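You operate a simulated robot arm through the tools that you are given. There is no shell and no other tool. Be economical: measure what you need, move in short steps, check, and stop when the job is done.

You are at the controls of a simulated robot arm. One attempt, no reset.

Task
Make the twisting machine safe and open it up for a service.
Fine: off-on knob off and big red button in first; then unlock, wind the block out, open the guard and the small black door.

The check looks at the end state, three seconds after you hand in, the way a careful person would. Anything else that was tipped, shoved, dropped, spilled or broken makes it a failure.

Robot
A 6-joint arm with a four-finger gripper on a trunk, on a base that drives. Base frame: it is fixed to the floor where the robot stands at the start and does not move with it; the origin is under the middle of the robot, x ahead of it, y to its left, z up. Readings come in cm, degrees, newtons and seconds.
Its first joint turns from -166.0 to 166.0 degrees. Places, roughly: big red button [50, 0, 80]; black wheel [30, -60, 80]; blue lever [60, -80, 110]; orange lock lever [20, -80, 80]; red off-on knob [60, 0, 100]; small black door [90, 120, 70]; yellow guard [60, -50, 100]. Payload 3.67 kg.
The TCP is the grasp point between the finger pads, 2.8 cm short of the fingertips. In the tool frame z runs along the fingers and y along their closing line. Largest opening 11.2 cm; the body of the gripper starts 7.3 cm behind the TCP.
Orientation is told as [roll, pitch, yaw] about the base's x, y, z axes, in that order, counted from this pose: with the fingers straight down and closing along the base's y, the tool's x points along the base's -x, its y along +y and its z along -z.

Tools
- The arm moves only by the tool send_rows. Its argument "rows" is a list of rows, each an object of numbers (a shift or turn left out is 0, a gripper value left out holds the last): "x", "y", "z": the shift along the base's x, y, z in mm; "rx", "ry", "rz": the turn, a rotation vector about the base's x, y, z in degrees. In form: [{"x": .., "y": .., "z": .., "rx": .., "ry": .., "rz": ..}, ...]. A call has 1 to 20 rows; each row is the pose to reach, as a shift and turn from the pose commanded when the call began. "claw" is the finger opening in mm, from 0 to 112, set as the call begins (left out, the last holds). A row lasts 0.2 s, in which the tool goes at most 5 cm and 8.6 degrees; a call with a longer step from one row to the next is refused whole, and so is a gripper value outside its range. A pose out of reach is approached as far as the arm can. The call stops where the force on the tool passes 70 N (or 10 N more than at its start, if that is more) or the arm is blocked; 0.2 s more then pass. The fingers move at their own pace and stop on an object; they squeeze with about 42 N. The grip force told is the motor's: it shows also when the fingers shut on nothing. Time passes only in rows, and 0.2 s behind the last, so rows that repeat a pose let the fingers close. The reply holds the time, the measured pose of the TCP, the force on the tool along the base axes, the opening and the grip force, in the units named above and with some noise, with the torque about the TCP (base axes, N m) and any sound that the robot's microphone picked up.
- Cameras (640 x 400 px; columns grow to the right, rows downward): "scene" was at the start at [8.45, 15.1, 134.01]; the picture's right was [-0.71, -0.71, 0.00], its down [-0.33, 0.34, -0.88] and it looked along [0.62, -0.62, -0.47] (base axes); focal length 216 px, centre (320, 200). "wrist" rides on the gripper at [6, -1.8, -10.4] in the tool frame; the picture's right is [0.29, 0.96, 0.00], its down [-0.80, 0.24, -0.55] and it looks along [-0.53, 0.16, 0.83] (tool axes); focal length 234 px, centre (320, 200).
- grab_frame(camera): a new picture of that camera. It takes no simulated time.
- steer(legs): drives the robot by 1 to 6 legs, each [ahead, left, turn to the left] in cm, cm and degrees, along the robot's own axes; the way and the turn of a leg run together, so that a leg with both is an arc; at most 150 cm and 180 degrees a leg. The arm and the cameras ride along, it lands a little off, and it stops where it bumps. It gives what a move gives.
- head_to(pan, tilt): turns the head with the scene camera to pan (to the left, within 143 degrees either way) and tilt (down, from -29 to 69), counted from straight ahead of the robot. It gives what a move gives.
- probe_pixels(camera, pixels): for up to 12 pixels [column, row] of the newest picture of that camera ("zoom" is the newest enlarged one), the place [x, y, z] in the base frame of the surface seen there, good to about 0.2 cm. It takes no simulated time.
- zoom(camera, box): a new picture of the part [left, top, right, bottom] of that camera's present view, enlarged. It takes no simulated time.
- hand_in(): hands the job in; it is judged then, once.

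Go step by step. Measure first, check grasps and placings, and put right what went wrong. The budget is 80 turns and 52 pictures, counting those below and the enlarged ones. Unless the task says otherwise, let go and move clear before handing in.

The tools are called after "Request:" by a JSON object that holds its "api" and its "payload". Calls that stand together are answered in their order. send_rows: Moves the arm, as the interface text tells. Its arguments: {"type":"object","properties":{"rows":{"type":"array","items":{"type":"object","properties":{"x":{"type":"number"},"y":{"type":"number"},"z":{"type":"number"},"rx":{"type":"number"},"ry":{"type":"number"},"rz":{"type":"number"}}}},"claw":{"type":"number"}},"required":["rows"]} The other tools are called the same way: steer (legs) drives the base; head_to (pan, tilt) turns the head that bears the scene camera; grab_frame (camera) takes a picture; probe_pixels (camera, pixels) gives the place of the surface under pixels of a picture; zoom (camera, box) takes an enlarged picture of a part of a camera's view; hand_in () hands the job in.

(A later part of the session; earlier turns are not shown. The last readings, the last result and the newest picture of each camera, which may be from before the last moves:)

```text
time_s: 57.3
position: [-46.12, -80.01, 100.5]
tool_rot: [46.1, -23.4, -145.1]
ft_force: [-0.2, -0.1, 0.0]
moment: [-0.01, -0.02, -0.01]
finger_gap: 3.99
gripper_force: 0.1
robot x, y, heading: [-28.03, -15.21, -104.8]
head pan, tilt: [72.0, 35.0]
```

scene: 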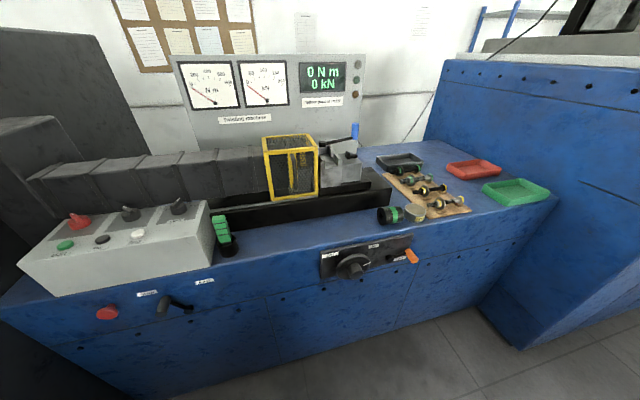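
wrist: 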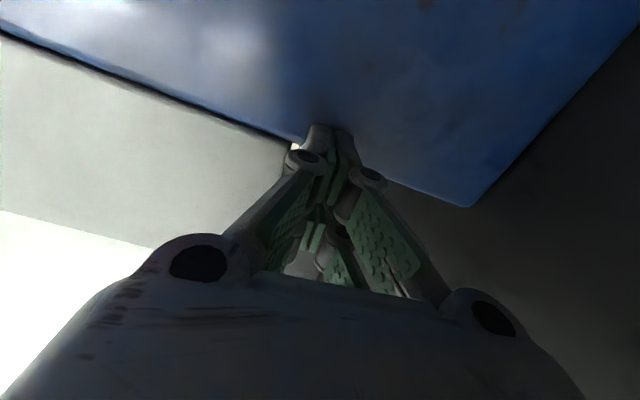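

The first call was refused for a long step while the second ran; I'll undo that turn, then redo the sweep with smaller steps.

Request:
{"api": "send_rows", "payload": {"rows": [{"rx": 2.35, "ry": 7.45, "z": 30}, {"rx": 4.7, "ry": 14.9, "z": 60}, {"rx": 7.05, "ry": 22.35, "z": 90}, {"rx": 9.4, "ry": 29.8, "z": 120}, {"rx": 11.75, "ry": 37.25, "z": 150}, {"rx": 14.1, "ry": 44.7, "z": 160}], "claw": 0}}

Request:
{"api": "send_rows", "payload": {"rows": [{"x": 4, "y": -3, "rz": 8.16}, {"x": 8, "y": -6, "rz": 16.3}, {"x": 30, "y": -30, "rz": 24.5}, {"x": 60, "y": -60, "rz": 32.6}, {"x": 95, "y": -85, "rz": 40.8}, {"x": 135, "y": -105, "rz": 49}, {"x": 180, "y": -120, "rz": 57.1}, {"x": 226, "y": -130, "rz": 65.3}, {"x": 272, "y": -130, "rz": 73.4}, {"x": 318, "y": -120, "rz": 81.6}, {"x": 364, "y": -110, "rz": 89.8}, {"x": 405, "y": -100, "z": -15, "rz": 97.9}, {"x": 440, "y": -90, "z": -40, "rz": 106.1}, {"x": 460, "y": -80, "z": -50, "rz": 106.1}]}}

```text
time_s: 58.7
position: [-45.99, -79.9, 116.43]
tool_rot: [-6.3, -43.0, -114.6]
ft_force: [-0.4, -0.4, 0.5]
moment: [-0.01, -0.04, -0.03]
finger_gap: 0.0
gripper_force: 34.9
out of reach, approached as far as the arm can: row 2, 3
robot x, y, heading: [-28.61, -15.3, -104.6]
head pan, tilt: [72.0, 35.0]
```

```text
time_s: 61.7
position: [-0.07, -87.75, 111.27]
tool_rot: [-6.3, -42.8, -8.5]
ft_force: [-0.2, 0.9, -0.7]
moment: [-0.01, 0.0, 0.02]
finger_gap: 0.01
gripper_force: 35.9
robot x, y, heading: [-28.35, -15.59, -104.9]
head pan, tilt: [72.0, 35.0]
```

Arm is now facing the panel. Tip it horizontal while descending.

Request:
{"api": "send_rows", "payload": {"rows": [{"rx": -2.35, "ry": -7.45, "z": -30}, {"rx": -4.7, "ry": -14.9, "z": -60}, {"rx": -7.05, "ry": -22.35, "z": -90}, {"rx": -9.4, "ry": -29.8, "z": -120}, {"rx": -11.75, "ry": -37.25, "z": -160}, {"rx": -14.1, "ry": -44.7, "z": -200}, {"rx": -14.1, "ry": -44.7, "z": -240}, {"rx": -14.1, "ry": -44.7, "z": -285}, {"rx": -14.1, "ry": -44.7, "z": -330}, {"rx": -14.1, "ry": -44.7, "z": -375}, {"rx": -14.1, "ry": -44.7, "z": -390}]}}

```text
time_s: 64.1
position: [0.69, -91.9, 73.11]
tool_rot: [-88.7, -84.9, 72.2]
ft_force: [-0.1, 0.0, -0.2]
moment: [0.01, -0.01, 0.0]
finger_gap: 0.0
gripper_force: 35.8
out of reach, approached as far as the arm can: row 7, 8, 9, 10, 11
robot x, y, heading: [-28.3, -15.59, -104.8]
head pan, tilt: [72.0, 35.0]
```

Slightly off because it's near the reach limit; move outward toward the handle standoff and check.

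Request:
{"api": "send_rows", "payload": {"rows": [{"x": 30, "y": 20}, {"x": 60, "y": 40}, {"x": 90, "y": 60}, {"x": 110, "y": 75}, {"x": 110, "y": 75}]}}

Request:
{"api": "grab_frame", "payload": {"camera": "scene"}}

```text
time_s: 65.3
position: [13.24, -87.94, 73.62]
tool_rot: [-88.2, -85.0, 71.7]
ft_force: [-0.6, -0.4, 0.5]
moment: [-0.02, 0.0, -0.03]
finger_gap: 0.01
gripper_force: 35.8
out of reach, approached as far as the arm can: row 1, 2, 3, 4, 5
robot x, y, heading: [-28.67, -15.4, -104.7]
head pan, tilt: [72.0, 35.0]
```

```text
18 pictures are left
```

scene: 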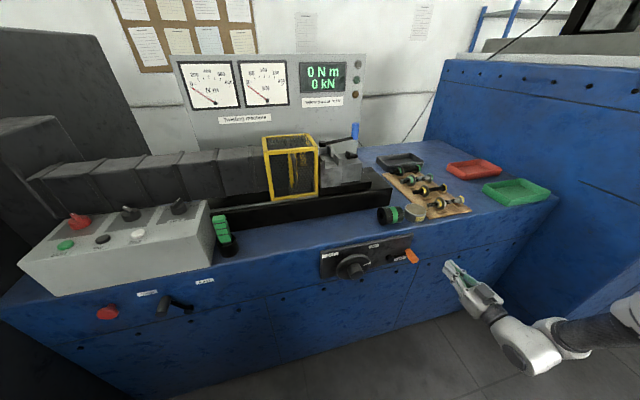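

The arm is too cramped; I'll shift the base 18 cm further from the machine (robot's right), which is clear of the rack.

Request:
{"api": "steer", "payload": {"legs": [[0, -18, 0]]}}

```text
time_s: 66.8
position: [-4.17, -83.54, 73.69]
tool_rot: [-88.2, -85.0, 71.6]
ft_force: [0.2, 0.0, 0.7]
moment: [-0.01, -0.01, -0.01]
finger_gap: 0.0
gripper_force: 35.7
robot x, y, heading: [-45.55, -11.38, -105.1]
head pan, tilt: [72.0, 35.0]
```

Now approach again in part and check how it tracks.

Request:
{"api": "send_rows", "payload": {"rows": [{"x": 40, "y": 0}, {"x": 80, "y": 0}, {"x": 110, "y": 0}, {"x": 110, "y": 0}]}}

```text
time_s: 67.8
position: [6.77, -83.42, 73.48]
tool_rot: [-87.9, -85.1, 71.3]
ft_force: [0.5, 0.2, 0.8]
moment: [0.02, 0.0, -0.02]
finger_gap: 0.0
gripper_force: 35.8
robot x, y, heading: [-45.68, -10.8, -104.8]
head pan, tilt: [72.0, 35.0]
```

Tracking is exact now, tool horizontal at azimuth -16.6°. Move under the handle.

Request:
{"api": "send_rows", "payload": {"rows": [{"x": 40, "y": 25, "z": -12}, {"x": 86, "y": 44, "z": -12}, {"x": 86, "y": 56, "z": -12}, {"x": 115, "y": 47, "z": -12}, {"x": 145, "y": 37, "z": -12}, {"x": 145, "y": 37, "z": -12}]}}

Request:
{"api": "zoom", "payload": {"camera": "scene", "box": [310, 210, 470, 310]}}

```text
time_s: 68.9
position: [18.91, -78.99, 72.23]
tool_rot: [-90.1, -85.0, 73.6]
ft_force: [-30.8, 14.4, 10.5]
moment: [-0.48, -1.03, 0.05]
finger_gap: 0.0
gripper_force: 35.7
robot x, y, heading: [-46.12, -11.01, -104.9]
head pan, tilt: [72.0, 35.0]
stopped in row 5: the force on the tool passed its limit at 259 N (the readings are from after the stop); the commanded pose is now the measured one
```

```text
4.00 times, centred on (390, 260) of scene
```

zoom: 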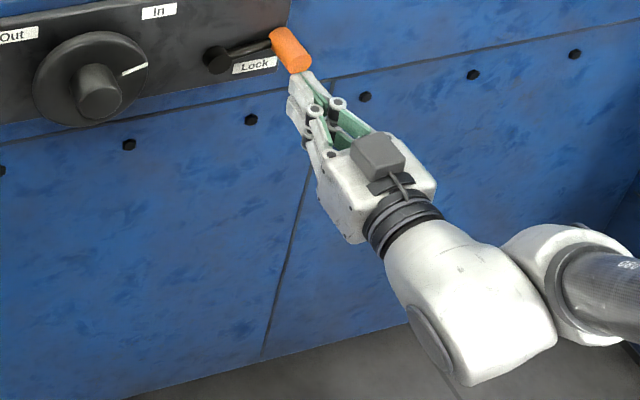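

Tips touched the handle's end face from slightly below it (tip level with n≈44.4). I'll back off, drop 25 mm, and go in again.

Request:
{"api": "send_rows", "payload": {"rows": [{"x": -20, "y": 6}, {"x": -20, "y": 6, "z": -25}, {"x": 0, "z": -25}, {"x": 15, "y": -4.5, "z": -25}, {"x": 24, "y": -7, "z": -25}, {"x": 24, "y": -7, "z": -25}]}}

```text
time_s: 70.3
position: [21.56, -79.71, 69.63]
tool_rot: [-88.4, -85.0, 72.2]
ft_force: [0.6, 0.0, 0.4]
moment: [-0.03, -0.01, 0.01]
finger_gap: 0.0
gripper_force: 35.3
robot x, y, heading: [-45.63, -11.07, -105.2]
head pan, tilt: [72.0, 35.0]
```

In under the handle now without contact. Push upward along the arc.

Request:
{"api": "send_rows", "payload": {"rows": [{"z": 15}, {"z": 25}, {"z": 33}, {"z": 40}, {"z": 47}, {"z": 54}, {"x": 0.5, "y": 1.5, "z": 61}, {"x": 1, "y": 3, "z": 68}, {"x": 1.7, "y": 5.5, "z": 75}, {"x": 2.6, "y": 8.5, "z": 82}, {"x": 4, "y": 12.5, "z": 90}, {"x": 5.4, "y": 17, "z": 98}, {"x": 7.3, "y": 23, "z": 104}, {"x": 9.3, "y": 29.6, "z": 110}]}}

Request:
{"api": "zoom", "payload": {"camera": "scene", "box": [310, 210, 470, 310]}}

```text
time_s: 73.3
position: [22.33, -76.61, 80.62]
tool_rot: [-88.7, -85.0, 72.4]
ft_force: [-0.1, -0.3, -0.4]
moment: [-0.01, -0.01, -0.02]
finger_gap: 0.0
gripper_force: 35.8
robot x, y, heading: [-45.75, -11.33, -105.0]
head pan, tilt: [72.0, 35.0]
```

```text
4.00 times, centred on (390, 260) of scene
```

zoom: 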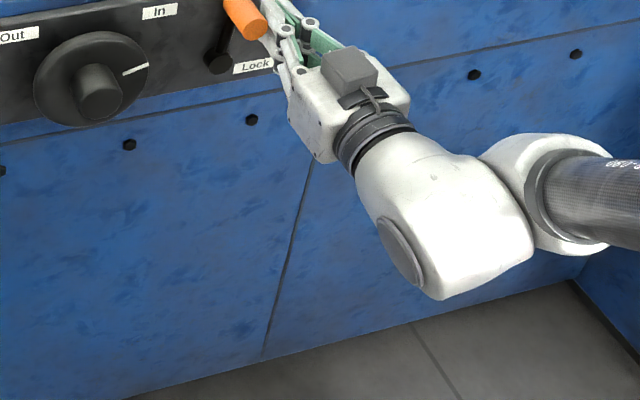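

The lever swung up freely to about 70°. Keep pushing round to find its end stop.

Request:
{"api": "send_rows", "payload": {"rows": [{"x": 2.5, "y": 8, "z": 5}, {"x": 5, "y": 16, "z": 9}, {"x": 7.5, "y": 24, "z": 11.5}, {"x": 10, "y": 32, "z": 13}, {"x": 13, "y": 41, "z": 13}, {"x": 16, "y": 50, "z": 12}]}}

Request:
{"api": "zoom", "payload": {"camera": "scene", "box": [310, 210, 470, 310]}}

```text
time_s: 74.3
position: [22.9, -75.13, 81.75]
tool_rot: [-85.8, -85.4, 68.2]
ft_force: [-2.6, -11.9, -6.2]
moment: [-0.13, 0.05, -0.02]
finger_gap: 0.01
gripper_force: 36.1
robot x, y, heading: [-45.76, -11.05, -104.9]
head pan, tilt: [72.0, 35.0]
stopped in row 5: the force on the tool passed its limit at 77 N (the readings are from after the stop); the commanded pose is now the measured one
```

```text
4.00 times, centred on (390, 260) of scene
```

zoom: 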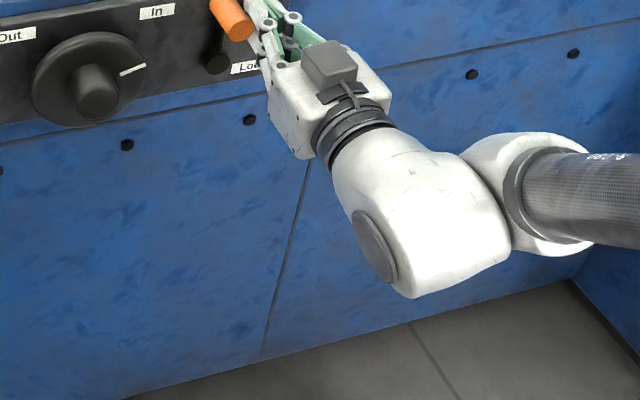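

Firm stop at ~90°: unlocked. Back off and measure the wheel in this zoom: boss face (98,98), disc edge.

Request:
{"api": "probe_pixels", "payload": {"camera": "zoom", "pixels": [[98, 100], [85, 90], [112, 92], [98, 78], [100, 115], [40, 85], [90, 36], [145, 70], [60, 60], [130, 72], [90, 70], [60, 100]]}}

Request:
{"api": "send_rows", "payload": {"rows": [{"x": -12, "y": -38}, {"x": -25, "y": -50}, {"x": -55, "y": -40}, {"x": -90, "y": -30}, {"x": -110, "y": -20}]}}

```text
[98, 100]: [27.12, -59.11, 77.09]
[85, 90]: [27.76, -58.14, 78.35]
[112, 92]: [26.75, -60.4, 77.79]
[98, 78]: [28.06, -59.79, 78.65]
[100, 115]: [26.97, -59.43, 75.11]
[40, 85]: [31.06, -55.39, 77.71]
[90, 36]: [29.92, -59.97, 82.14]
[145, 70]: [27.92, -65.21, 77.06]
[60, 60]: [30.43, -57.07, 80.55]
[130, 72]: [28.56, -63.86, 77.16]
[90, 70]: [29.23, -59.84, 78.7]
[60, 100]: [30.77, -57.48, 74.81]
```

```text
time_s: 75.5
position: [11.83, -76.86, 81.85]
tool_rot: [-87.2, -85.3, 69.7]
ft_force: [-0.4, -0.1, 0.1]
moment: [-0.02, 0.01, -0.04]
finger_gap: 0.02
gripper_force: 35.6
robot x, y, heading: [-45.82, -11.04, -105.0]
head pan, tilt: [72.0, 35.0]
```

Boss face centre ≈(27.0,-59.3,76.9), disc front 3 cm deeper. Move in front of it with fingers open and pre-rolled 80° clockwise so I can wind anticlockwise (toward Out).

Request:
{"api": "send_rows", "payload": {"rows": [{"x": 5, "y": 20, "z": -5, "rx": 7.63, "ry": -2.4}, {"x": 10, "y": 40, "z": -10, "rx": 15.3, "ry": -4.8}, {"x": 15, "y": 60, "z": -15, "rx": 22.9, "ry": -7.2}, {"x": 20, "y": 80, "z": -20, "rx": 30.5, "ry": -9.6}, {"x": 25, "y": 100, "z": -25, "rx": 38.2, "ry": -12}, {"x": 30, "y": 120, "z": -30, "rx": 45.8, "ry": -14.4}, {"x": 40, "y": 140, "z": -35, "rx": 53.4, "ry": -16.8}, {"x": 50, "y": 160, "z": -40, "rx": 61, "ry": -19.2}, {"x": 60, "y": 180, "z": -45, "rx": 68.7, "ry": -21.6}, {"x": 75, "y": 194, "z": -48, "rx": 76.3, "ry": -24}, {"x": 89, "y": 194, "z": -48, "rx": 76.3, "ry": -24}, {"x": 89, "y": 194, "z": -48, "rx": 76.3, "ry": -24}], "claw": 65}}

Request:
{"api": "grab_frame", "payload": {"camera": "scene"}}

```text
time_s: 78.1
position: [19.79, -62.06, 77.32]
tool_rot: [89.7, -14.8, -103.1]
ft_force: [0.0, -0.2, -0.3]
moment: [0.0, 0.01, -0.01]
finger_gap: 6.49
gripper_force: 0.0
out of reach, approached as far as the arm can: row 6, 7, 8, 9, 10, 11, 12
robot x, y, heading: [-45.42, -11.18, -105.0]
head pan, tilt: [72.0, 35.0]
```

```text
14 pictures are left
```

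scene: 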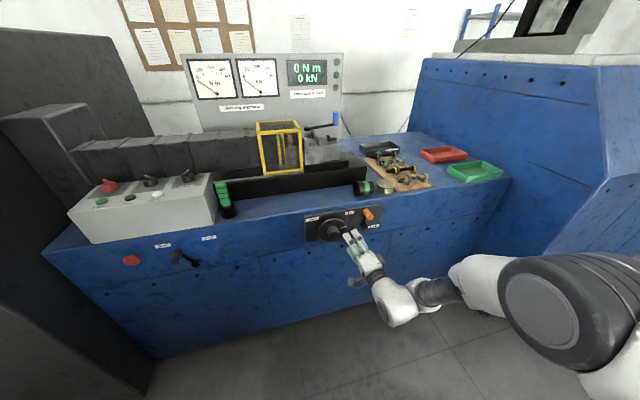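

The lever is up ("Lock" label visible). The pre-roll position is off by 4.5 cm in y; try correcting with some of the roll removed.

Request:
{"api": "send_rows", "payload": {"rows": [{"x": 3, "y": 15, "rx": -7.6, "ry": 2.4}, {"x": 6, "y": 30, "rx": -15.2, "ry": 4.8}, {"x": 9, "y": 45, "rx": -22.9, "ry": 7.2}, {"x": 9, "y": 45, "rx": -30.5, "ry": 9.6}, {"x": 9, "y": 45, "rx": -38.2, "ry": 12}, {"x": 9, "y": 45, "rx": -38.2, "ry": 12}]}}

```text
time_s: 79.5
position: [20.11, -60.03, 77.51]
tool_rot: [84.4, -54.6, -97.6]
ft_force: [0.0, -0.1, 0.1]
moment: [0.01, 0.0, -0.01]
finger_gap: 6.48
gripper_force: 0.1
out of reach, approached as far as the arm can: row 1, 2, 3, 4, 5, 6
robot x, y, heading: [-45.9, -10.78, -105.0]
head pan, tilt: [72.0, 35.0]
```

It's an inner reach limit; shift the base another 9 cm away from the machine.

Request:
{"api": "steer", "payload": {"legs": [[0, -9, 0]]}}

Request:
{"api": "send_rows", "payload": {"rows": [{"x": 20, "y": 0}, {"x": 20, "y": 0}]}}

```text
time_s: 80.6
position: [11.34, -57.73, 77.46]
tool_rot: [84.5, -54.5, -97.6]
ft_force: [-0.2, -0.9, -0.7]
moment: [0.0, -0.01, 0.02]
finger_gap: 6.5
gripper_force: 0.0
robot x, y, heading: [-54.51, -8.82, -105.0]
head pan, tilt: [72.0, 35.0]
```

```text
time_s: 81.2
position: [13.36, -57.76, 77.32]
tool_rot: [84.3, -54.4, -97.5]
ft_force: [-0.1, -0.3, -0.3]
moment: [0.01, 0.01, 0.02]
finger_gap: 6.5
gripper_force: 0.0
robot x, y, heading: [-54.59, -8.98, -105.0]
head pan, tilt: [72.0, 35.0]
```

Now reachable. Fix the small aim error first, then roll cw and align on the boss.

Request:
{"api": "send_rows", "payload": {"rows": [{"rx": -1, "ry": -3.1, "rz": -5.3}, {"x": 40, "y": 1, "z": -2, "rx": -1, "ry": -3.1, "rz": -5.3}, {"x": 73, "y": 2, "z": -3, "rx": -1, "ry": -3.1, "rz": -5.3}]}}

Request:
{"api": "send_rows", "payload": {"rows": [{"rx": 7.6, "ry": -2.4}, {"rx": 15.3, "ry": -4.8}, {"rx": 22.9, "ry": -7.2}, {"rx": 30.5, "ry": -9.6}, {"rx": 38.2, "ry": -12}, {"rx": 45.8, "ry": -14.4}]}}

Request:
{"api": "zoom", "payload": {"camera": "scene", "box": [250, 180, 410, 280]}}

```text
time_s: 82.0
position: [21.2, -61.77, 77.24]
tool_rot: [89.2, -54.8, -103.4]
ft_force: [0.4, 0.0, 0.5]
moment: [-0.01, 0.07, 0.01]
finger_gap: 6.46
gripper_force: 0.0
out of reach, approached as far as the arm can: row 1, 2, 3
robot x, y, heading: [-54.57, -8.79, -105.2]
head pan, tilt: [72.0, 35.0]
```

```text
time_s: 83.4
position: [21.26, -62.4, 77.02]
tool_rot: [92.2, -6.8, -104.4]
ft_force: [0.8, -0.7, 0.0]
moment: [0.0, -0.02, 0.01]
finger_gap: 6.5
gripper_force: 0.0
out of reach, approached as far as the arm can: row 6
robot x, y, heading: [-54.5, -8.86, -105.2]
head pan, tilt: [72.0, 35.0]
```

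```text
4.00 times, centred on (330, 230) of scene
```

zoom: 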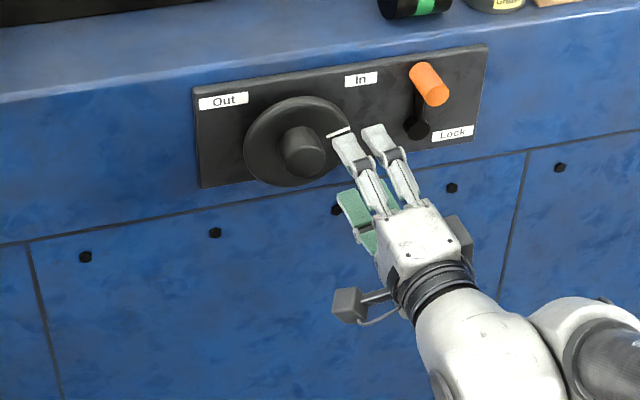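

The wrist is near its singular azimuth here; moving the base back along the machine (+y) by 25 cm gives it the angle that worked for the lever.

Request:
{"api": "steer", "payload": {"legs": [[0, -5, 0], [-25, 0, 0]]}}

```text
time_s: 85.8
position: [22.98, -37.52, 77.09]
tool_rot: [92.2, -6.8, -104.4]
ft_force: [0.1, -0.4, 0.2]
moment: [-0.01, 0.02, 0.01]
finger_gap: 6.51
gripper_force: 0.0
robot x, y, heading: [-53.02, 16.14, -104.9]
head pan, tilt: [72.0, 35.0]
```

Move to the boss standoff, correcting the aim (-3.3° yaw, 2° down).

Request:
{"api": "send_rows", "payload": {"rows": [{"x": -14, "y": -48, "rx": 0.7, "ry": 2.1, "rz": -3.3}, {"x": -28, "y": -96, "rx": 0.7, "ry": 2.1, "rz": -3.3}, {"x": -36, "y": -144, "rx": 0.7, "ry": 2.1, "rz": -3.3}, {"x": -32, "y": -185, "rx": 0.7, "ry": 2.1, "rz": -3.3}, {"x": -23, "y": -200, "rx": 0.7, "ry": 2.1, "rz": -3.3}, {"x": -23, "y": -200, "rx": 0.7, "ry": 2.1, "rz": -3.3}]}}

```text
time_s: 87.2
position: [18.89, -54.19, 77.13]
tool_rot: [89.9, -6.7, -107.6]
ft_force: [-0.3, 0.2, -0.7]
moment: [0.03, -0.01, -0.02]
finger_gap: 6.51
gripper_force: 0.1
out of reach, approached as far as the arm can: row 4, 5, 6
robot x, y, heading: [-53.15, 15.88, -105.0]
head pan, tilt: [72.0, 35.0]
```

Now it is the outer limit. Best spot is in between: retract the tool 15 cm, then drive 6.8 ahead and 17.5 left.

Request:
{"api": "send_rows", "payload": {"rows": [{"x": -45, "y": 14}, {"x": -90, "y": 28}, {"x": -143, "y": 45}, {"x": -143, "y": 45}]}}

```text
refused: row 3 steps farther than a row can; nothing moved
```

Request:
{"api": "send_rows", "payload": {"rows": [{"x": -45, "y": 14}, {"x": -90, "y": 28}, {"x": -130, "y": 40}, {"x": -143, "y": 45}]}}

```text
time_s: 88.2
position: [4.62, -49.76, 77.42]
tool_rot: [90.0, -6.9, -107.5]
ft_force: [0.3, 0.0, 0.0]
moment: [0.04, -0.03, 0.0]
finger_gap: 6.48
gripper_force: 0.2
robot x, y, heading: [-52.82, 16.14, -104.8]
head pan, tilt: [72.0, 35.0]
```

Request:
{"api": "steer", "payload": {"legs": [[6.8, 17.5, 0]]}}

```text
time_s: 89.7
position: [19.28, -60.95, 77.37]
tool_rot: [89.9, -6.7, -107.6]
ft_force: [-0.2, 0.3, 0.2]
moment: [0.03, 0.01, 0.0]
finger_gap: 6.51
gripper_force: 0.0
robot x, y, heading: [-37.7, 4.83, -105.2]
head pan, tilt: [72.0, 35.0]
```

Aim is right (azimuth -17.6°). Align and slide over the boss.

Request:
{"api": "send_rows", "payload": {"rows": [{"x": 8, "y": 20, "z": -4}, {"x": 14, "y": 34, "z": -4}, {"x": 14, "y": 34, "z": -4}, {"x": 34, "y": 28, "z": -4}, {"x": 52, "y": 22, "z": -4}, {"x": 66, "y": 18, "z": -4}, {"x": 73, "y": 16, "z": -4}, {"x": 73, "y": 16, "z": -4}]}}

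Request:
{"api": "zoom", "payload": {"camera": "scene", "box": [270, 190, 430, 290]}}

```text
time_s: 91.5
position: [26.58, -59.38, 76.91]
tool_rot: [90.0, -6.7, -107.6]
ft_force: [-0.1, -0.1, 0.7]
moment: [0.03, -0.01, 0.01]
finger_gap: 6.5
gripper_force: 0.1
robot x, y, heading: [-37.78, 4.96, -105.6]
head pan, tilt: [72.0, 35.0]
```

```text
4.00 times, centred on (350, 240) of scene
```

zoom: 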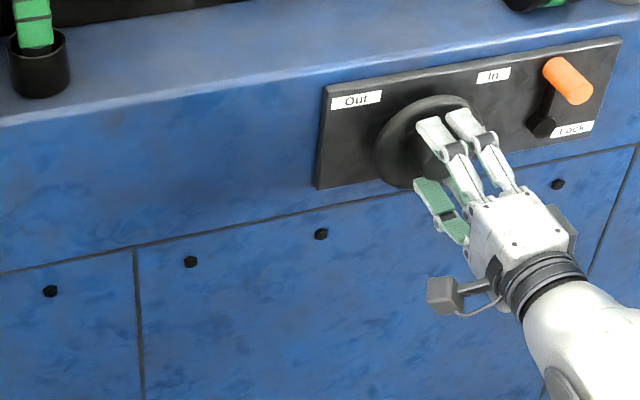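

Fingers straddle the boss above and below, no contact. Close on it.

Request:
{"api": "send_rows", "payload": {"rows": [{}, {}, {}, {}], "claw": 20}}

```text
time_s: 92.5
position: [26.39, -59.46, 76.68]
tool_rot: [89.6, -6.7, -107.5]
ft_force: [-6.9, 0.7, -32.0]
moment: [0.08, 0.75, -0.75]
finger_gap: 4.25
gripper_force: 44.6
robot x, y, heading: [-38.02, 5.4, -105.4]
head pan, tilt: [72.0, 35.0]
```

Gripped the 4.25 cm boss; the force says it sits a few mm lower. Lower 4 mm and wind anticlockwise 80°.

Request:
{"api": "send_rows", "payload": {"rows": [{"z": -4}, {"z": -4, "rx": -7.63, "ry": 2.4}, {"z": -4, "rx": -15.3, "ry": 4.8}, {"z": -4, "rx": -22.9, "ry": 7.2}, {"z": -4, "rx": -30.5, "ry": 9.6}, {"z": -4, "rx": -38.2, "ry": 12}, {"z": -4, "rx": -45.8, "ry": 14.4}, {"z": -4, "rx": -53.4, "ry": 16.8}, {"z": -4, "rx": -61, "ry": 19.2}, {"z": -4, "rx": -68.7, "ry": 21.6}, {"z": -4, "rx": -76.3, "ry": 24}]}}

Request:
{"api": "grab_frame", "payload": {"camera": "scene"}}

```text
time_s: 94.9
position: [26.77, -59.19, 76.94]
tool_rot: [96.5, -86.9, -113.8]
ft_force: [-10.8, 15.5, 14.2]
moment: [0.1, 0.09, 0.6]
finger_gap: 4.24
gripper_force: 45.1
robot x, y, heading: [-37.9, 5.2, -105.3]
head pan, tilt: [72.0, 35.0]
```

```text
11 pictures are left
```

scene: 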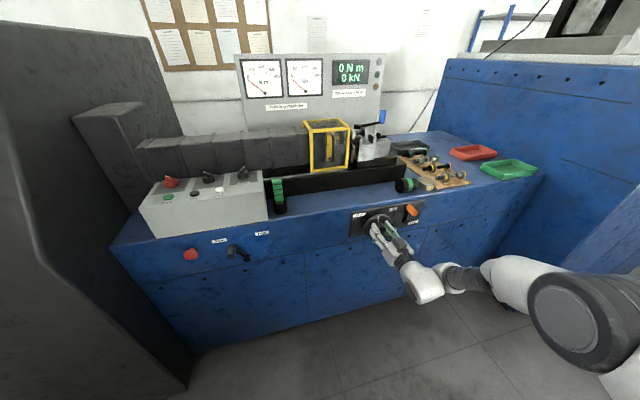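

It turns freely. Continue anticlockwise another 120° if the wrist allows.

Request:
{"api": "send_rows", "payload": {"rows": [{"rx": -7.63, "ry": 2.4}, {"rx": -15.3, "ry": 4.8}, {"rx": -22.9, "ry": 7.2}, {"rx": -30.5, "ry": 9.6}, {"rx": -38.2, "ry": 12}, {"rx": -45.8, "ry": 14.4}, {"rx": -53.4, "ry": 16.8}, {"rx": -61, "ry": 19.2}, {"rx": -68.7, "ry": 21.6}, {"rx": -76.3, "ry": 24}, {"rx": -83.9, "ry": 26.4}, {"rx": -91.6, "ry": 28.8}, {"rx": -99.2, "ry": 31.2}, {"rx": -106.8, "ry": 33.6}, {"rx": -114.5, "ry": 36}]}}

Request:
{"api": "zoom", "payload": {"camera": "scene", "box": [290, 90, 450, 250]}}

```text
time_s: 95.4
position: [26.81, -59.17, 76.74]
tool_rot: [-91.9, -82.7, 75.6]
ft_force: [-43.8, 29.4, 23.2]
moment: [-0.11, -0.42, -1.06]
finger_gap: 4.23
gripper_force: 44.6
out of reach, approached as far as the arm can: row 2
robot x, y, heading: [-38.3, 4.97, -105.3]
head pan, tilt: [72.0, 35.0]
stopped in row 2: the force on the tool passed its limit at 113 N (the readings are from after the stop); the commanded pose is now the measured one
```

```text
2.50 times, centred on (370, 170) of scene
```

zoom: 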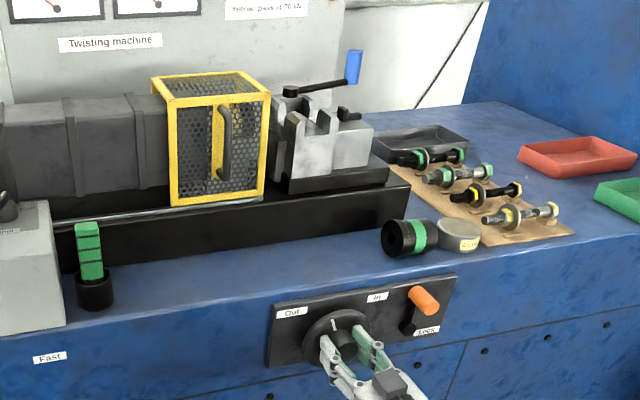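

The block has begun to move out (gap now visible right of the guard) and the mark moved toward Out; the wrist is at its limit, so I regrasp: open, roll back clockwise 84°, close.

Request:
{"api": "send_rows", "payload": {"rows": [{}, {}, {"rx": 7.63, "ry": -2.4}, {"rx": 15.3, "ry": -4.8}, {"rx": 22.9, "ry": -7.2}, {"rx": 30.5, "ry": -9.6}, {"rx": 38.2, "ry": -12}, {"rx": 45.8, "ry": -14.4}, {"rx": 53.4, "ry": -16.8}, {"rx": 61, "ry": -19.2}, {"rx": 68.7, "ry": -21.6}, {"rx": 76.3, "ry": -24}, {"rx": 83.9, "ry": -26.4}, {"rx": 91.5, "ry": -28.8}, {"rx": 99.1, "ry": -31.2}, {"rx": 106.7, "ry": -33.6}], "claw": 65}}

Request:
{"api": "send_rows", "payload": {"rows": [{}, {}, {}, {}], "claw": 20}}

```text
time_s: 98.8
position: [26.91, -59.3, 76.42]
tool_rot: [91.0, 14.8, -107.6]
ft_force: [-0.1, -0.4, -0.9]
moment: [-0.02, -0.01, 0.03]
finger_gap: 6.47
gripper_force: 0.0
robot x, y, heading: [-37.68, 5.16, -105.2]
head pan, tilt: [72.0, 35.0]
```

```text
time_s: 99.8
position: [26.79, -59.25, 76.39]
tool_rot: [91.0, 14.7, -107.6]
ft_force: [-41.1, 17.5, 6.6]
moment: [0.12, 0.35, 0.09]
finger_gap: 4.14
gripper_force: 44.7
robot x, y, heading: [-38.32, 5.53, -105.2]
head pan, tilt: [72.0, 35.0]
```

Regripped (slightly deep, so ease back 2 mm). Wind another 100° anticlockwise.

Request:
{"api": "send_rows", "payload": {"rows": [{"x": -2}, {"x": -2, "rx": -7.63, "ry": 2.4}, {"x": -2, "rx": -15.3, "ry": 4.8}, {"x": -2, "rx": -22.9, "ry": 7.2}, {"x": -2, "rx": -30.5, "ry": 9.6}, {"x": -2, "rx": -38.2, "ry": 12}, {"x": -2, "rx": -45.8, "ry": 14.4}, {"x": -2, "rx": -53.4, "ry": 16.8}, {"x": -2, "rx": -61, "ry": 19.2}, {"x": -2, "rx": -68.7, "ry": 21.6}, {"x": -2, "rx": -76.3, "ry": 24}, {"x": -2, "rx": -83.9, "ry": 26.4}, {"x": -2, "rx": -91.5, "ry": 28.8}, {"x": -2, "rx": -95.4, "ry": 30}]}}

```text
time_s: 102.8
position: [26.69, -59.16, 76.64]
tool_rot: [94.5, -85.5, -110.9]
ft_force: [-16.5, 39.0, 17.9]
moment: [0.11, 0.1, -0.35]
finger_gap: 4.14
gripper_force: 44.7
robot x, y, heading: [-38.17, 5.19, -105.0]
head pan, tilt: [72.0, 35.0]
```

Total ≈190° and still free. Another cycle, with a longer back-roll of 130°.

Request:
{"api": "send_rows", "payload": {"rows": [{}, {}, {"rx": 7.63, "ry": -2.4}, {"rx": 15.3, "ry": -4.8}, {"rx": 22.9, "ry": -7.2}, {"rx": 30.5, "ry": -9.6}, {"rx": 38.2, "ry": -12}, {"rx": 45.8, "ry": -14.4}, {"rx": 53.4, "ry": -16.8}, {"rx": 61, "ry": -19.2}, {"rx": 68.7, "ry": -21.6}, {"rx": 76.3, "ry": -24}, {"rx": 83.9, "ry": -26.4}, {"rx": 91.5, "ry": -28.8}, {"rx": 99.1, "ry": -31.2}, {"rx": 106.7, "ry": -33.6}, {"rx": 114.4, "ry": -36}, {"rx": 122, "ry": -38.4}, {"rx": 122, "ry": -38.4}], "claw": 65}}

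Request:
{"api": "send_rows", "payload": {"rows": [{}, {}, {}, {}], "claw": 20}}

Request:
{"api": "send_rows", "payload": {"rows": [{"x": -1}, {"x": -1, "rx": -7.63, "ry": 2.4}, {"x": -1, "rx": -15.3, "ry": 4.8}, {"x": -1, "rx": -22.9, "ry": 7.2}, {"x": -1, "rx": -30.5, "ry": 9.6}, {"x": -1, "rx": -38.2, "ry": 12}, {"x": -1, "rx": -45.8, "ry": 14.4}, {"x": -1, "rx": -53.4, "ry": 16.8}, {"x": -1, "rx": -61, "ry": 19.2}, {"x": -1, "rx": -68.7, "ry": 21.6}, {"x": -1, "rx": -76.3, "ry": 24}, {"x": -1, "rx": -83.9, "ry": 26.4}, {"x": -1, "rx": -91.5, "ry": 28.8}, {"x": -1, "rx": -99.1, "ry": 31.2}, {"x": -1, "rx": -106.7, "ry": 33.6}, {"x": -1, "rx": -114.4, "ry": 36}, {"x": -1, "rx": -120, "ry": 37.7}]}}

Request:
{"api": "zoom", "payload": {"camera": "scene", "box": [290, 90, 450, 250]}}

```text
time_s: 106.8
position: [26.85, -59.36, 76.39]
tool_rot: [90.9, 42.7, -107.6]
ft_force: [-0.5, 1.2, -0.1]
moment: [0.01, 0.01, 0.01]
finger_gap: 6.51
gripper_force: 0.1
robot x, y, heading: [-37.77, 5.46, -105.3]
head pan, tilt: [72.0, 35.0]
```

```text
time_s: 107.8
position: [26.8, -59.3, 76.28]
tool_rot: [90.9, 42.6, -107.7]
ft_force: [-12.2, 5.8, -4.3]
moment: [0.01, 0.08, 0.13]
finger_gap: 4.25
gripper_force: 45.3
robot x, y, heading: [-38.29, 5.26, -105.3]
head pan, tilt: [72.0, 35.0]
```

```text
time_s: 111.4
position: [26.66, -59.22, 76.46]
tool_rot: [92.8, -83.5, -109.0]
ft_force: [0.7, 34.8, 14.3]
moment: [1.28, 0.36, -0.44]
finger_gap: 4.19
gripper_force: 45.2
robot x, y, heading: [-38.35, 5.12, -105.1]
head pan, tilt: [72.0, 35.0]
```

```text
2.50 times, centred on (370, 170) of scene
```

zoom: 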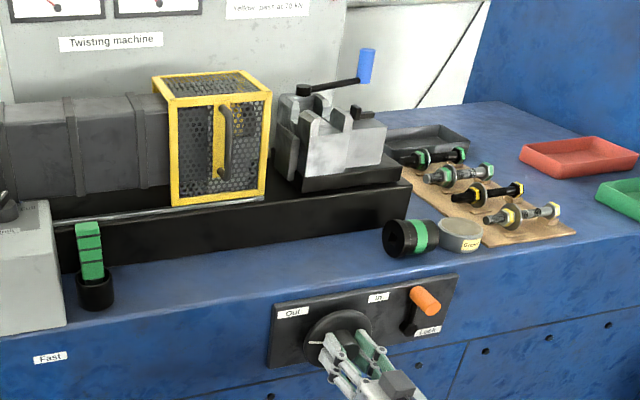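

The block is now near the end of its track, the mark points left, and the torque has risen to 1.3 N·m (a stop). One more short regrip to confirm it's against the stop.

Request:
{"api": "send_rows", "payload": {"rows": [{}, {}, {"rx": 7.63, "ry": -2.4}, {"rx": 15.3, "ry": -4.8}, {"rx": 22.9, "ry": -7.2}, {"rx": 30.5, "ry": -9.6}, {"rx": 38.2, "ry": -12}, {"rx": 45.8, "ry": -14.4}, {"rx": 53.4, "ry": -16.8}, {"rx": 61, "ry": -19.2}, {"rx": 68.7, "ry": -21.6}, {"rx": 76.3, "ry": -24}, {"rx": 76.3, "ry": -24}], "claw": 65}}

Request:
{"api": "send_rows", "payload": {"rows": [{}, {}, {}, {}], "claw": 10}}

Request:
{"api": "send_rows", "payload": {"rows": [{"x": -1}, {"x": -1, "rx": -7.63, "ry": 2.4}, {"x": -1, "rx": -15.3, "ry": 4.8}, {"x": -1, "rx": -22.9, "ry": 7.2}, {"x": -1, "rx": -30.5, "ry": 9.6}]}}

```text
time_s: 114.2
position: [26.62, -59.38, 76.46]
tool_rot: [91.1, -3.0, -107.6]
ft_force: [0.0, -0.5, 0.5]
moment: [0.01, -0.01, 0.01]
finger_gap: 6.5
gripper_force: 0.0
robot x, y, heading: [-38.26, 5.31, -105.4]
head pan, tilt: [72.0, 35.0]
```

```text
time_s: 115.2
position: [26.68, -59.41, 76.56]
tool_rot: [91.1, -3.2, -107.5]
ft_force: [-1.0, 1.2, 6.1]
moment: [0.27, -0.12, 0.37]
finger_gap: 4.23
gripper_force: 44.8
robot x, y, heading: [-37.92, 4.96, -105.2]
head pan, tilt: [72.0, 35.0]
```

```text
time_s: 116.4
position: [26.57, -59.39, 76.64]
tool_rot: [91.4, -35.4, -107.7]
ft_force: [5.8, 17.7, 13.2]
moment: [0.8, 0.16, 0.74]
finger_gap: 4.26
gripper_force: 45.0
robot x, y, heading: [-38.12, 5.27, -105.1]
head pan, tilt: [72.0, 35.0]
```

It resists straight away: the block is at its out stop. Release, retreat, and take a close look at the guard.

Request:
{"api": "send_rows", "payload": {"rows": [{}, {}, {"x": -35, "y": 11}, {"x": -70, "y": 22}, {"x": -110, "y": 34}], "claw": 65}}

Request:
{"api": "zoom", "payload": {"camera": "scene", "box": [295, 105, 425, 240]}}

Request:
{"api": "probe_pixels", "payload": {"camera": "zoom", "pixels": [[155, 150], [160, 120], [165, 80], [158, 185], [165, 190], [55, 60], [55, 210], [215, 200], [225, 40], [35, 25], [140, 45], [190, 20]]}}

```text
time_s: 117.6
position: [15.34, -55.65, 76.45]
tool_rot: [91.1, -35.2, -107.6]
ft_force: [-0.4, -0.4, 0.8]
moment: [-0.01, -0.01, -0.02]
finger_gap: 6.52
gripper_force: 0.0
robot x, y, heading: [-37.9, 5.01, -105.1]
head pan, tilt: [72.0, 35.0]
```

```text
2.96 times, centred on (360, 172) of scene
```

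zoom: 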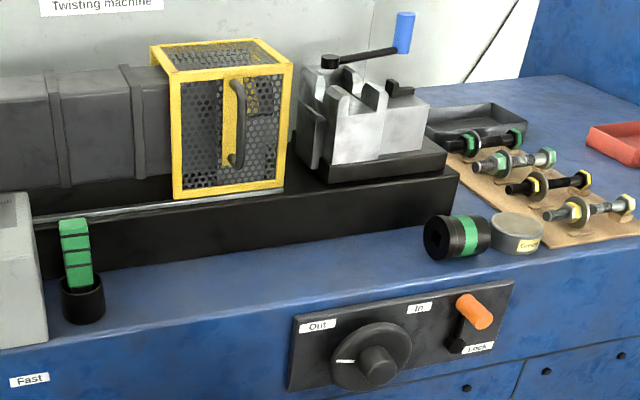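

```text
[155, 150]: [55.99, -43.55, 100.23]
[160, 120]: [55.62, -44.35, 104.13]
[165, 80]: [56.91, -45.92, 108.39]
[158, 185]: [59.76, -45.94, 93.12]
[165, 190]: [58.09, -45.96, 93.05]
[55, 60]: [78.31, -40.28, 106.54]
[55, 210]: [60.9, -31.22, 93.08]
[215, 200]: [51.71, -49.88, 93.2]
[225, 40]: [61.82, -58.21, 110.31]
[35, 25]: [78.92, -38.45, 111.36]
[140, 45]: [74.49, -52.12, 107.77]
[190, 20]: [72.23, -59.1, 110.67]
```

Mark now points to Out and the block is at the end of its track. A silver rail runs under the guard to the left, so the guard likely slides left; probe the handle bar and rail.

Request:
{"api": "probe_pixels", "payload": {"camera": "zoom", "pixels": [[238, 120], [240, 100], [240, 85], [236, 160], [232, 120], [244, 120], [175, 170], [285, 150], [200, 130], [262, 130], [100, 212], [40, 220]]}}

Request:
{"api": "zoom", "payload": {"camera": "scene", "box": [322, 115, 354, 178]}}

```text
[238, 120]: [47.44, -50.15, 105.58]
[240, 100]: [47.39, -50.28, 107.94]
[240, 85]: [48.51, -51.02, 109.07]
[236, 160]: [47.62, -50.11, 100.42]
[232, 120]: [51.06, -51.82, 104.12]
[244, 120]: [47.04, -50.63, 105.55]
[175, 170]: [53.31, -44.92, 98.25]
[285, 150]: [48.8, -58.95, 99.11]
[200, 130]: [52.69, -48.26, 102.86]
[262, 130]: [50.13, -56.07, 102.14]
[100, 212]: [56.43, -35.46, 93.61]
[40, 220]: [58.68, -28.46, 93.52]
```

```text
6.35 times, centred on (338, 146) of scene
```

zoom: 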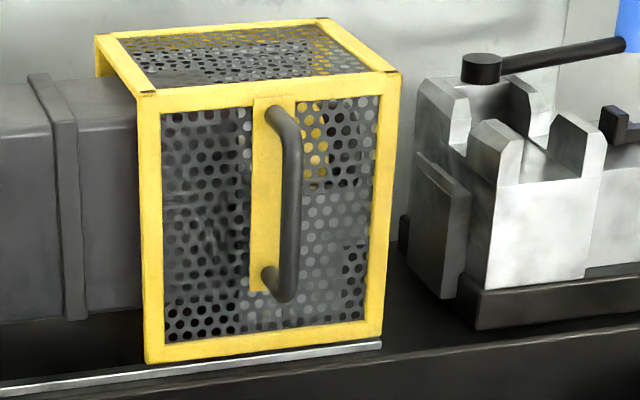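

The guard rides on a rail and slides left over the bellows; the bar is at (47.4,-50.3), z 98–108. I'll raise the arm and turn the tool straight down (closing along the machine), and check the grey cabinet's position before driving closer.

Request:
{"api": "probe_pixels", "payload": {"camera": "scene", "pixels": [[30, 200], [180, 370], [100, 300], [60, 240], [10, 300], [150, 390]]}}

Request:
{"api": "send_rows", "payload": {"rows": [{"z": 40, "rx": -7.5, "ry": 2.36}, {"z": 80, "rx": -14.9, "ry": 4.7}, {"z": 120, "rx": -22.4, "ry": 7.1}, {"z": 160, "rx": -29.8, "ry": 9.4}, {"z": 200, "rx": -37.3, "ry": 11.8}, {"z": 240, "rx": -44.7, "ry": 14.1}, {"z": 280, "rx": -52.2, "ry": 16.5}, {"z": 320, "rx": -52.2, "ry": 16.5}], "claw": 40}}

```text
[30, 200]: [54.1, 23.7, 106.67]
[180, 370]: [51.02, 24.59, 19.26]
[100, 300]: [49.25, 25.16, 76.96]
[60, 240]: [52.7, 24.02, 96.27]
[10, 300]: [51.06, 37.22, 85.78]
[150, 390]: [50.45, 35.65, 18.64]
```

```text
time_s: 119.4
position: [15.91, -56.01, 108.48]
tool_rot: [19.3, -90.1, -35.8]
ft_force: [0.0, -0.6, -1.2]
moment: [-0.03, -0.04, 0.07]
finger_gap: 4.02
gripper_force: 0.0
robot x, y, heading: [-37.72, 5.44, -105.1]
head pan, tilt: [72.0, 35.0]
```

Cabinet is at x≈50, well clear. Tip the tool straight down.

Request:
{"api": "send_rows", "payload": {"rows": [{"rx": 2.5, "ry": 7.8, "z": 20}, {"rx": 4.9, "ry": 15.6, "z": 40}, {"rx": 7.4, "ry": 23.4, "z": 60}, {"rx": 9.9, "ry": 31.2, "z": 80}, {"rx": 12.4, "ry": 39, "z": 100}, {"rx": 14.8, "ry": 46.8, "z": 120}, {"rx": 17.3, "ry": 54.6, "z": 140}, {"rx": 19.8, "ry": 62.4, "z": 160}, {"rx": 22.3, "ry": 70.2, "z": 170}, {"rx": 24.7, "ry": 78, "z": 180}, {"rx": 27.2, "ry": 85.8, "z": 190}]}}

Request:
{"api": "steer", "payload": {"legs": [[0, 15, 0]]}}

```text
time_s: 121.8
position: [7.74, -52.17, 122.03]
tool_rot: [1.2, 0.1, -17.8]
ft_force: [0.4, -0.2, -0.2]
moment: [0.08, 0.01, -0.01]
finger_gap: 3.98
gripper_force: 0.0
out of reach, approached as far as the arm can: row 9, 10, 11
robot x, y, heading: [-37.82, 5.21, -105.0]
head pan, tilt: [72.0, 35.0]
```

```text
time_s: 123.2
position: [21.73, -55.84, 122.09]
tool_rot: [1.2, 0.0, -17.5]
ft_force: [-0.3, -0.2, -0.1]
moment: [-0.02, -0.06, 0.0]
finger_gap: 4.01
gripper_force: 0.0
robot x, y, heading: [-24.18, 1.45, -105.2]
head pan, tilt: [72.0, 35.0]
```

Tool is straight down. Move above the bar, then descend to straddle it.

Request:
{"api": "send_rows", "payload": {"rows": [{"x": 45, "y": 9}, {"x": 90, "y": 18}, {"x": 135, "y": 27}, {"x": 180, "y": 36}, {"x": 225, "y": 46}, {"x": 259, "y": 53}, {"x": 259, "y": 53, "z": -40}, {"x": 259, "y": 53, "z": -80}, {"x": 259, "y": 53, "z": -120}, {"x": 259, "y": 53, "z": -160}, {"x": 259, "y": 53, "z": -165}]}}

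Request:
{"api": "zoom", "payload": {"camera": "scene", "box": [230, 70, 430, 195]}}

```text
time_s: 125.5
position: [34.85, -46.99, 102.76]
tool_rot: [1.2, -0.1, -17.6]
ft_force: [-1.1, 0.0, 1.0]
moment: [0.01, -0.02, 0.03]
finger_gap: 3.99
gripper_force: 0.0
out of reach, approached as far as the arm can: row 1, 2, 3, 4, 5, 6, 7, 8, 9, 10, 11
robot x, y, heading: [-24.12, 1.57, -105.1]
head pan, tilt: [72.0, 35.0]
```

```text
3.20 times, centred on (330, 132) of scene
```

zoom: 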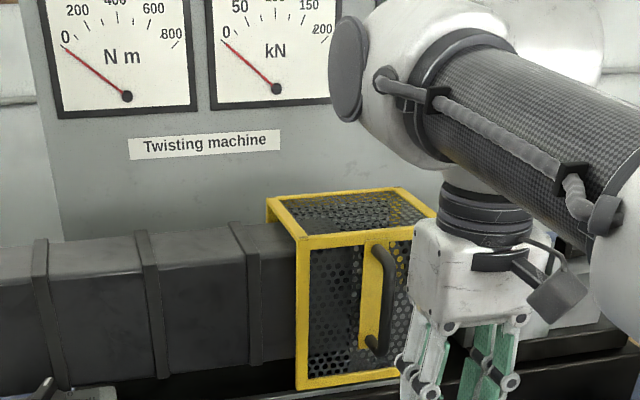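

The arm stops 13 cm short in this configuration, though aligned sideways (a≈34.3). I'll drive 10 cm closer and then do the last bit with the arm.

Request:
{"api": "steer", "payload": {"legs": [[0, 10, 0]]}}

Request:
{"api": "send_rows", "payload": {"rows": [{"x": -3, "y": 1, "z": 20}, {"x": -3, "y": 1, "z": 20}]}}

```text
time_s: 126.7
position: [44.56, -49.32, 102.61]
tool_rot: [1.2, 0.0, -17.4]
ft_force: [0.1, -0.3, 0.7]
moment: [0.01, 0.01, 0.0]
finger_gap: 4.01
gripper_force: 0.0
robot x, y, heading: [-14.66, -1.42, -104.8]
head pan, tilt: [72.0, 35.0]
```

```text
time_s: 127.3
position: [44.17, -49.15, 104.79]
tool_rot: [1.3, 0.0, -17.4]
ft_force: [0.0, 0.1, -0.8]
moment: [-0.02, -0.01, 0.01]
finger_gap: 3.99
gripper_force: 0.2
robot x, y, heading: [-14.31, -1.48, -104.9]
head pan, tilt: [72.0, 35.0]
```

Now 3.8 cm to go; try with the arm.

Request:
{"api": "send_rows", "payload": {"rows": [{"x": 12, "y": -5}, {"x": 24, "y": -10}, {"x": 36, "y": -14}, {"x": 36, "y": -14}]}}

Request:
{"api": "zoom", "payload": {"camera": "scene", "box": [230, 70, 390, 170]}}

```text
time_s: 128.3
position: [44.48, -49.49, 103.84]
tool_rot: [1.1, -0.1, -17.3]
ft_force: [1.0, -0.4, 0.0]
moment: [-0.03, 0.0, -0.02]
finger_gap: 3.98
gripper_force: 0.1
out of reach, approached as far as the arm can: row 1, 2, 3, 4
robot x, y, heading: [-14.34, -1.31, -104.9]
head pan, tilt: [72.0, 35.0]
```

```text
4.00 times, centred on (310, 120) of scene
```

zoom: 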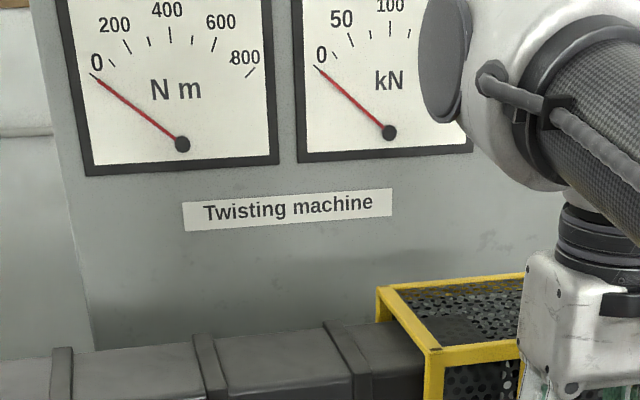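

Arm is at its limit; drive 4 cm closer so the fingers straddle the bar, then gently close on it to confirm.

Request:
{"api": "steer", "payload": {"legs": [[-0.3, 3.6, 0]]}}

Request:
{"api": "send_rows", "payload": {"rows": [{}, {}, {}], "claw": 5}}

```text
time_s: 129.2
position: [48.14, -50.12, 103.85]
tool_rot: [1.2, -0.2, -17.3]
ft_force: [0.6, -0.4, -0.1]
moment: [0.03, -0.03, -0.02]
finger_gap: 3.96
gripper_force: 0.1
robot x, y, heading: [-10.93, -2.15, -104.8]
head pan, tilt: [72.0, 35.0]
```

```text
time_s: 130.0
position: [47.75, -50.04, 103.84]
tool_rot: [1.1, 0.2, -17.3]
ft_force: [-37.7, 12.9, -7.8]
moment: [-0.95, 1.1, 0.01]
finger_gap: 0.62
gripper_force: 17.7
robot x, y, heading: [-10.83, -1.94, -105.1]
head pan, tilt: [72.0, 35.0]
```

The fingers pinched only the front of the bar and squeezed off outward. Open, move 1.3 cm deeper, and close again.

Request:
{"api": "send_rows", "payload": {"rows": [{}, {}, {}], "claw": 45}}

Request:
{"api": "steer", "payload": {"legs": [[0, 1.4, 0]]}}

Request:
{"api": "send_rows", "payload": {"rows": [{}, {}, {}], "claw": 5}}

```text
time_s: 130.8
position: [47.92, -50.0, 104.02]
tool_rot: [1.1, 0.1, -17.3]
ft_force: [-40.1, 14.0, -9.0]
moment: [-0.24, 1.05, 0.96]
finger_gap: 4.46
gripper_force: 0.1
robot x, y, heading: [-10.81, -1.63, -105.1]
head pan, tilt: [72.0, 35.0]
```

```text
time_s: 131.5
position: [48.16, -50.18, 103.89]
tool_rot: [1.2, 0.8, -17.2]
ft_force: [0.0, 0.6, 2.3]
moment: [0.13, 0.06, 0.03]
finger_gap: 4.54
gripper_force: 0.3
robot x, y, heading: [-10.64, -1.93, -104.8]
head pan, tilt: [72.0, 35.0]
stopped in leg 1: the force on the tool passed its limit at 78 N (the readings are from after the stop); the commanded pose is now the measured one
```

```text
time_s: 132.3
position: [47.62, -50.04, 103.89]
tool_rot: [1.1, 1.1, -17.2]
ft_force: [-34.8, 11.1, -6.3]
moment: [-1.43, 0.85, -0.02]
finger_gap: 0.69
gripper_force: 43.7
robot x, y, heading: [-10.78, -1.83, -104.9]
head pan, tilt: [72.0, 35.0]
```

Something touches the left fingertip. A wrist picture will show how the fingers sit relative to the bar.

Request:
{"api": "send_rows", "payload": {"rows": [{}, {}, {}], "claw": 45}}

Request:
{"api": "grab_frame", "payload": {"camera": "wrist"}}

```text
time_s: 133.1
position: [48.26, -50.25, 103.87]
tool_rot: [1.2, 0.8, -17.1]
ft_force: [-0.4, -0.8, 0.6]
moment: [0.0, 0.01, 0.02]
finger_gap: 4.52
gripper_force: 0.0
robot x, y, heading: [-10.12, -2.28, -105.0]
head pan, tilt: [72.0, 35.0]
```

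```text
4 pictures are left
```

wrist: 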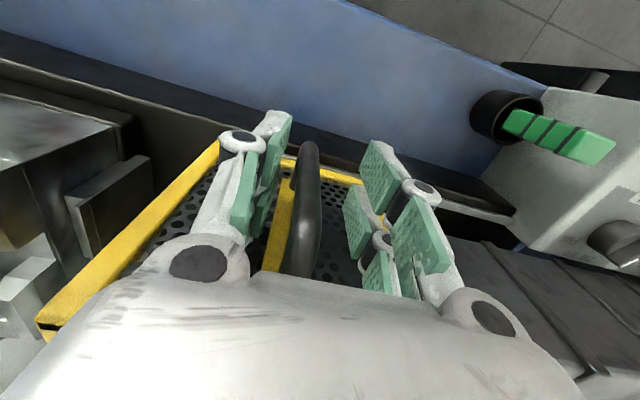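

The bar is between the fingers. Probe depths of bar, fingertips and frame to see what is touching.

Request:
{"api": "probe_pixels", "payload": {"camera": "wrist", "pixels": [[308, 160], [310, 200], [300, 240], [275, 120], [285, 150], [380, 150], [395, 165], [340, 175], [335, 200], [355, 178], [280, 210], [305, 148]]}}

```text
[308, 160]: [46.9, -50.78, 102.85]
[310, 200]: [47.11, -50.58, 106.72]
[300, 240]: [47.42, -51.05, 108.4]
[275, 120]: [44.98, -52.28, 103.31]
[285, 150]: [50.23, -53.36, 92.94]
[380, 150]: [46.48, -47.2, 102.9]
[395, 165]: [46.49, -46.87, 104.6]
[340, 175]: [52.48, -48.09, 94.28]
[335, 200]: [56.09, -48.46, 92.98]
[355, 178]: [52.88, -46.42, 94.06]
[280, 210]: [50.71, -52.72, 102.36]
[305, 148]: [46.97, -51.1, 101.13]
```

Fingers overlap the bar only shallowly and there is no load now. Try 1.2 cm deeper again from this unloaded state.

Request:
{"api": "steer", "payload": {"legs": [[0, 1.2, 0]]}}

```text
time_s: 133.8
position: [48.99, -50.36, 103.94]
tool_rot: [1.2, 1.0, -17.3]
ft_force: [-56.0, 20.4, -12.6]
moment: [-0.86, -3.28, -1.54]
finger_gap: 4.5
gripper_force: 0.2
robot x, y, heading: [-9.13, -2.4, -104.9]
head pan, tilt: [72.0, 35.0]
```

The upper knuckles touch the guard's top edge (contact ~6 cm above TCP). Back off, raise 3 cm, and go in again.

Request:
{"api": "steer", "payload": {"legs": [[0, -1.5, 0]]}}

Request:
{"api": "send_rows", "payload": {"rows": [{"z": 15}, {"z": 30}, {"z": 32}]}}

Request:
{"api": "steer", "payload": {"legs": [[0, 2, 0]]}}

```text
time_s: 134.6
position: [47.62, -50.1, 103.77]
tool_rot: [1.2, 1.1, -17.3]
ft_force: [-0.7, 0.5, 0.4]
moment: [0.02, 0.04, 0.0]
finger_gap: 4.48
gripper_force: 0.1
robot x, y, heading: [-10.61, -1.8, -104.7]
head pan, tilt: [72.0, 35.0]
```

```text
time_s: 135.4
position: [46.71, -49.83, 106.58]
tool_rot: [1.2, 1.2, -17.3]
ft_force: [0.3, -0.2, 0.0]
moment: [-0.02, 0.03, 0.01]
finger_gap: 4.5
gripper_force: 0.0
out of reach, approached as far as the arm can: row 1, 2, 3
robot x, y, heading: [-10.95, -1.83, -104.8]
head pan, tilt: [72.0, 35.0]
```

```text
time_s: 136.2
position: [48.76, -50.42, 106.54]
tool_rot: [1.2, 1.2, -17.3]
ft_force: [0.5, -0.6, -0.1]
moment: [-0.02, -0.03, 0.01]
finger_gap: 4.5
gripper_force: 0.0
robot x, y, heading: [-8.96, -2.21, -104.8]
head pan, tilt: [72.0, 35.0]
```

No contact now, fingers 1.5 cm past the bar's front. Drag left by driving along the rail direction, first 5 cm.

Request:
{"api": "steer", "payload": {"legs": [[-5, 0.4, 0]]}}

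```text
time_s: 137.1
position: [50.39, -45.4, 106.56]
tool_rot: [1.2, 1.1, -17.3]
ft_force: [-0.3, -0.4, 0.1]
moment: [0.03, -0.04, -0.01]
finger_gap: 4.52
gripper_force: 0.0
robot x, y, heading: [-7.18, 2.61, -105.2]
head pan, tilt: [72.0, 35.0]
```

No residual load; continue another 8 cm, then check with a picture.

Request:
{"api": "steer", "payload": {"legs": [[-8, 0.4, 0]]}}

Request:
{"api": "grab_frame", "payload": {"camera": "scene"}}

```text
time_s: 138.2
position: [52.79, -37.89, 106.55]
tool_rot: [1.2, 1.1, -17.1]
ft_force: [-0.4, 0.7, 0.3]
moment: [-0.03, 0.0, 0.01]
finger_gap: 4.51
gripper_force: 0.0
robot x, y, heading: [-4.35, 9.93, -104.9]
head pan, tilt: [72.0, 35.0]
```

```text
3 pictures are left
```

scene: 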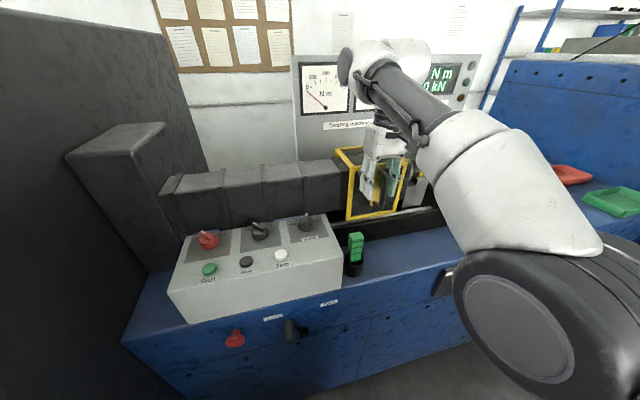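

Probe the guard frame corners to see whether it moved with me.

Request:
{"api": "probe_pixels", "payload": {"camera": "scene", "pixels": [[349, 200], [348, 215], [352, 170], [405, 180], [400, 206], [325, 180]]}}

```text
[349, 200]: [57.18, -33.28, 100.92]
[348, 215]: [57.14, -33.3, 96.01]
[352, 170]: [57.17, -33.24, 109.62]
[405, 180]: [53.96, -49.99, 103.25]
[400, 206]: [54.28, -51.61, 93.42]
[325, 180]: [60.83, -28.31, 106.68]
```

The guard has slid 12.2 cm left with me. Check the green thing and Limit knob heights ahead of my fingers before going on.

Request:
{"api": "probe_pixels", "payload": {"camera": "scene", "pixels": [[357, 236], [356, 245], [306, 216], [310, 225], [338, 235]]}}

Request:
{"api": "steer", "payload": {"legs": [[-4, 0.2, 0]]}}

```text
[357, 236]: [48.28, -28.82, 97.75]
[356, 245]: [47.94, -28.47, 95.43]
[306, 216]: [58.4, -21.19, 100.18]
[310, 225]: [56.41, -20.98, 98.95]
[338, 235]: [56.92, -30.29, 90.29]
```

```text
time_s: 139.1
position: [54.12, -34.49, 106.49]
tool_rot: [1.0, 1.2, -17.4]
ft_force: [-8.7, -31.3, -10.1]
moment: [-0.48, -0.15, 0.34]
finger_gap: 6.05
gripper_force: 15.5
robot x, y, heading: [-3.64, 13.23, -104.6]
head pan, tilt: [72.0, 35.0]
```

The finger was pushed back and force rose: the guard is at its end stop. Ease off 1.2 cm and withdraw outward.

Request:
{"api": "steer", "payload": {"legs": [[1.5, 0, 0], [0, -14, 0]]}}

Request:
{"api": "probe_pixels", "payload": {"camera": "scene", "pixels": [[320, 200]]}}

```text
time_s: 140.8
position: [40.15, -32.13, 106.48]
tool_rot: [1.1, 1.3, -17.3]
ft_force: [1.5, -0.1, 0.0]
moment: [-0.01, -0.01, 0.01]
finger_gap: 4.51
gripper_force: 0.0
robot x, y, heading: [-16.88, 15.85, -104.7]
head pan, tilt: [72.0, 35.0]
```

```text
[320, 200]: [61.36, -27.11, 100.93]
```

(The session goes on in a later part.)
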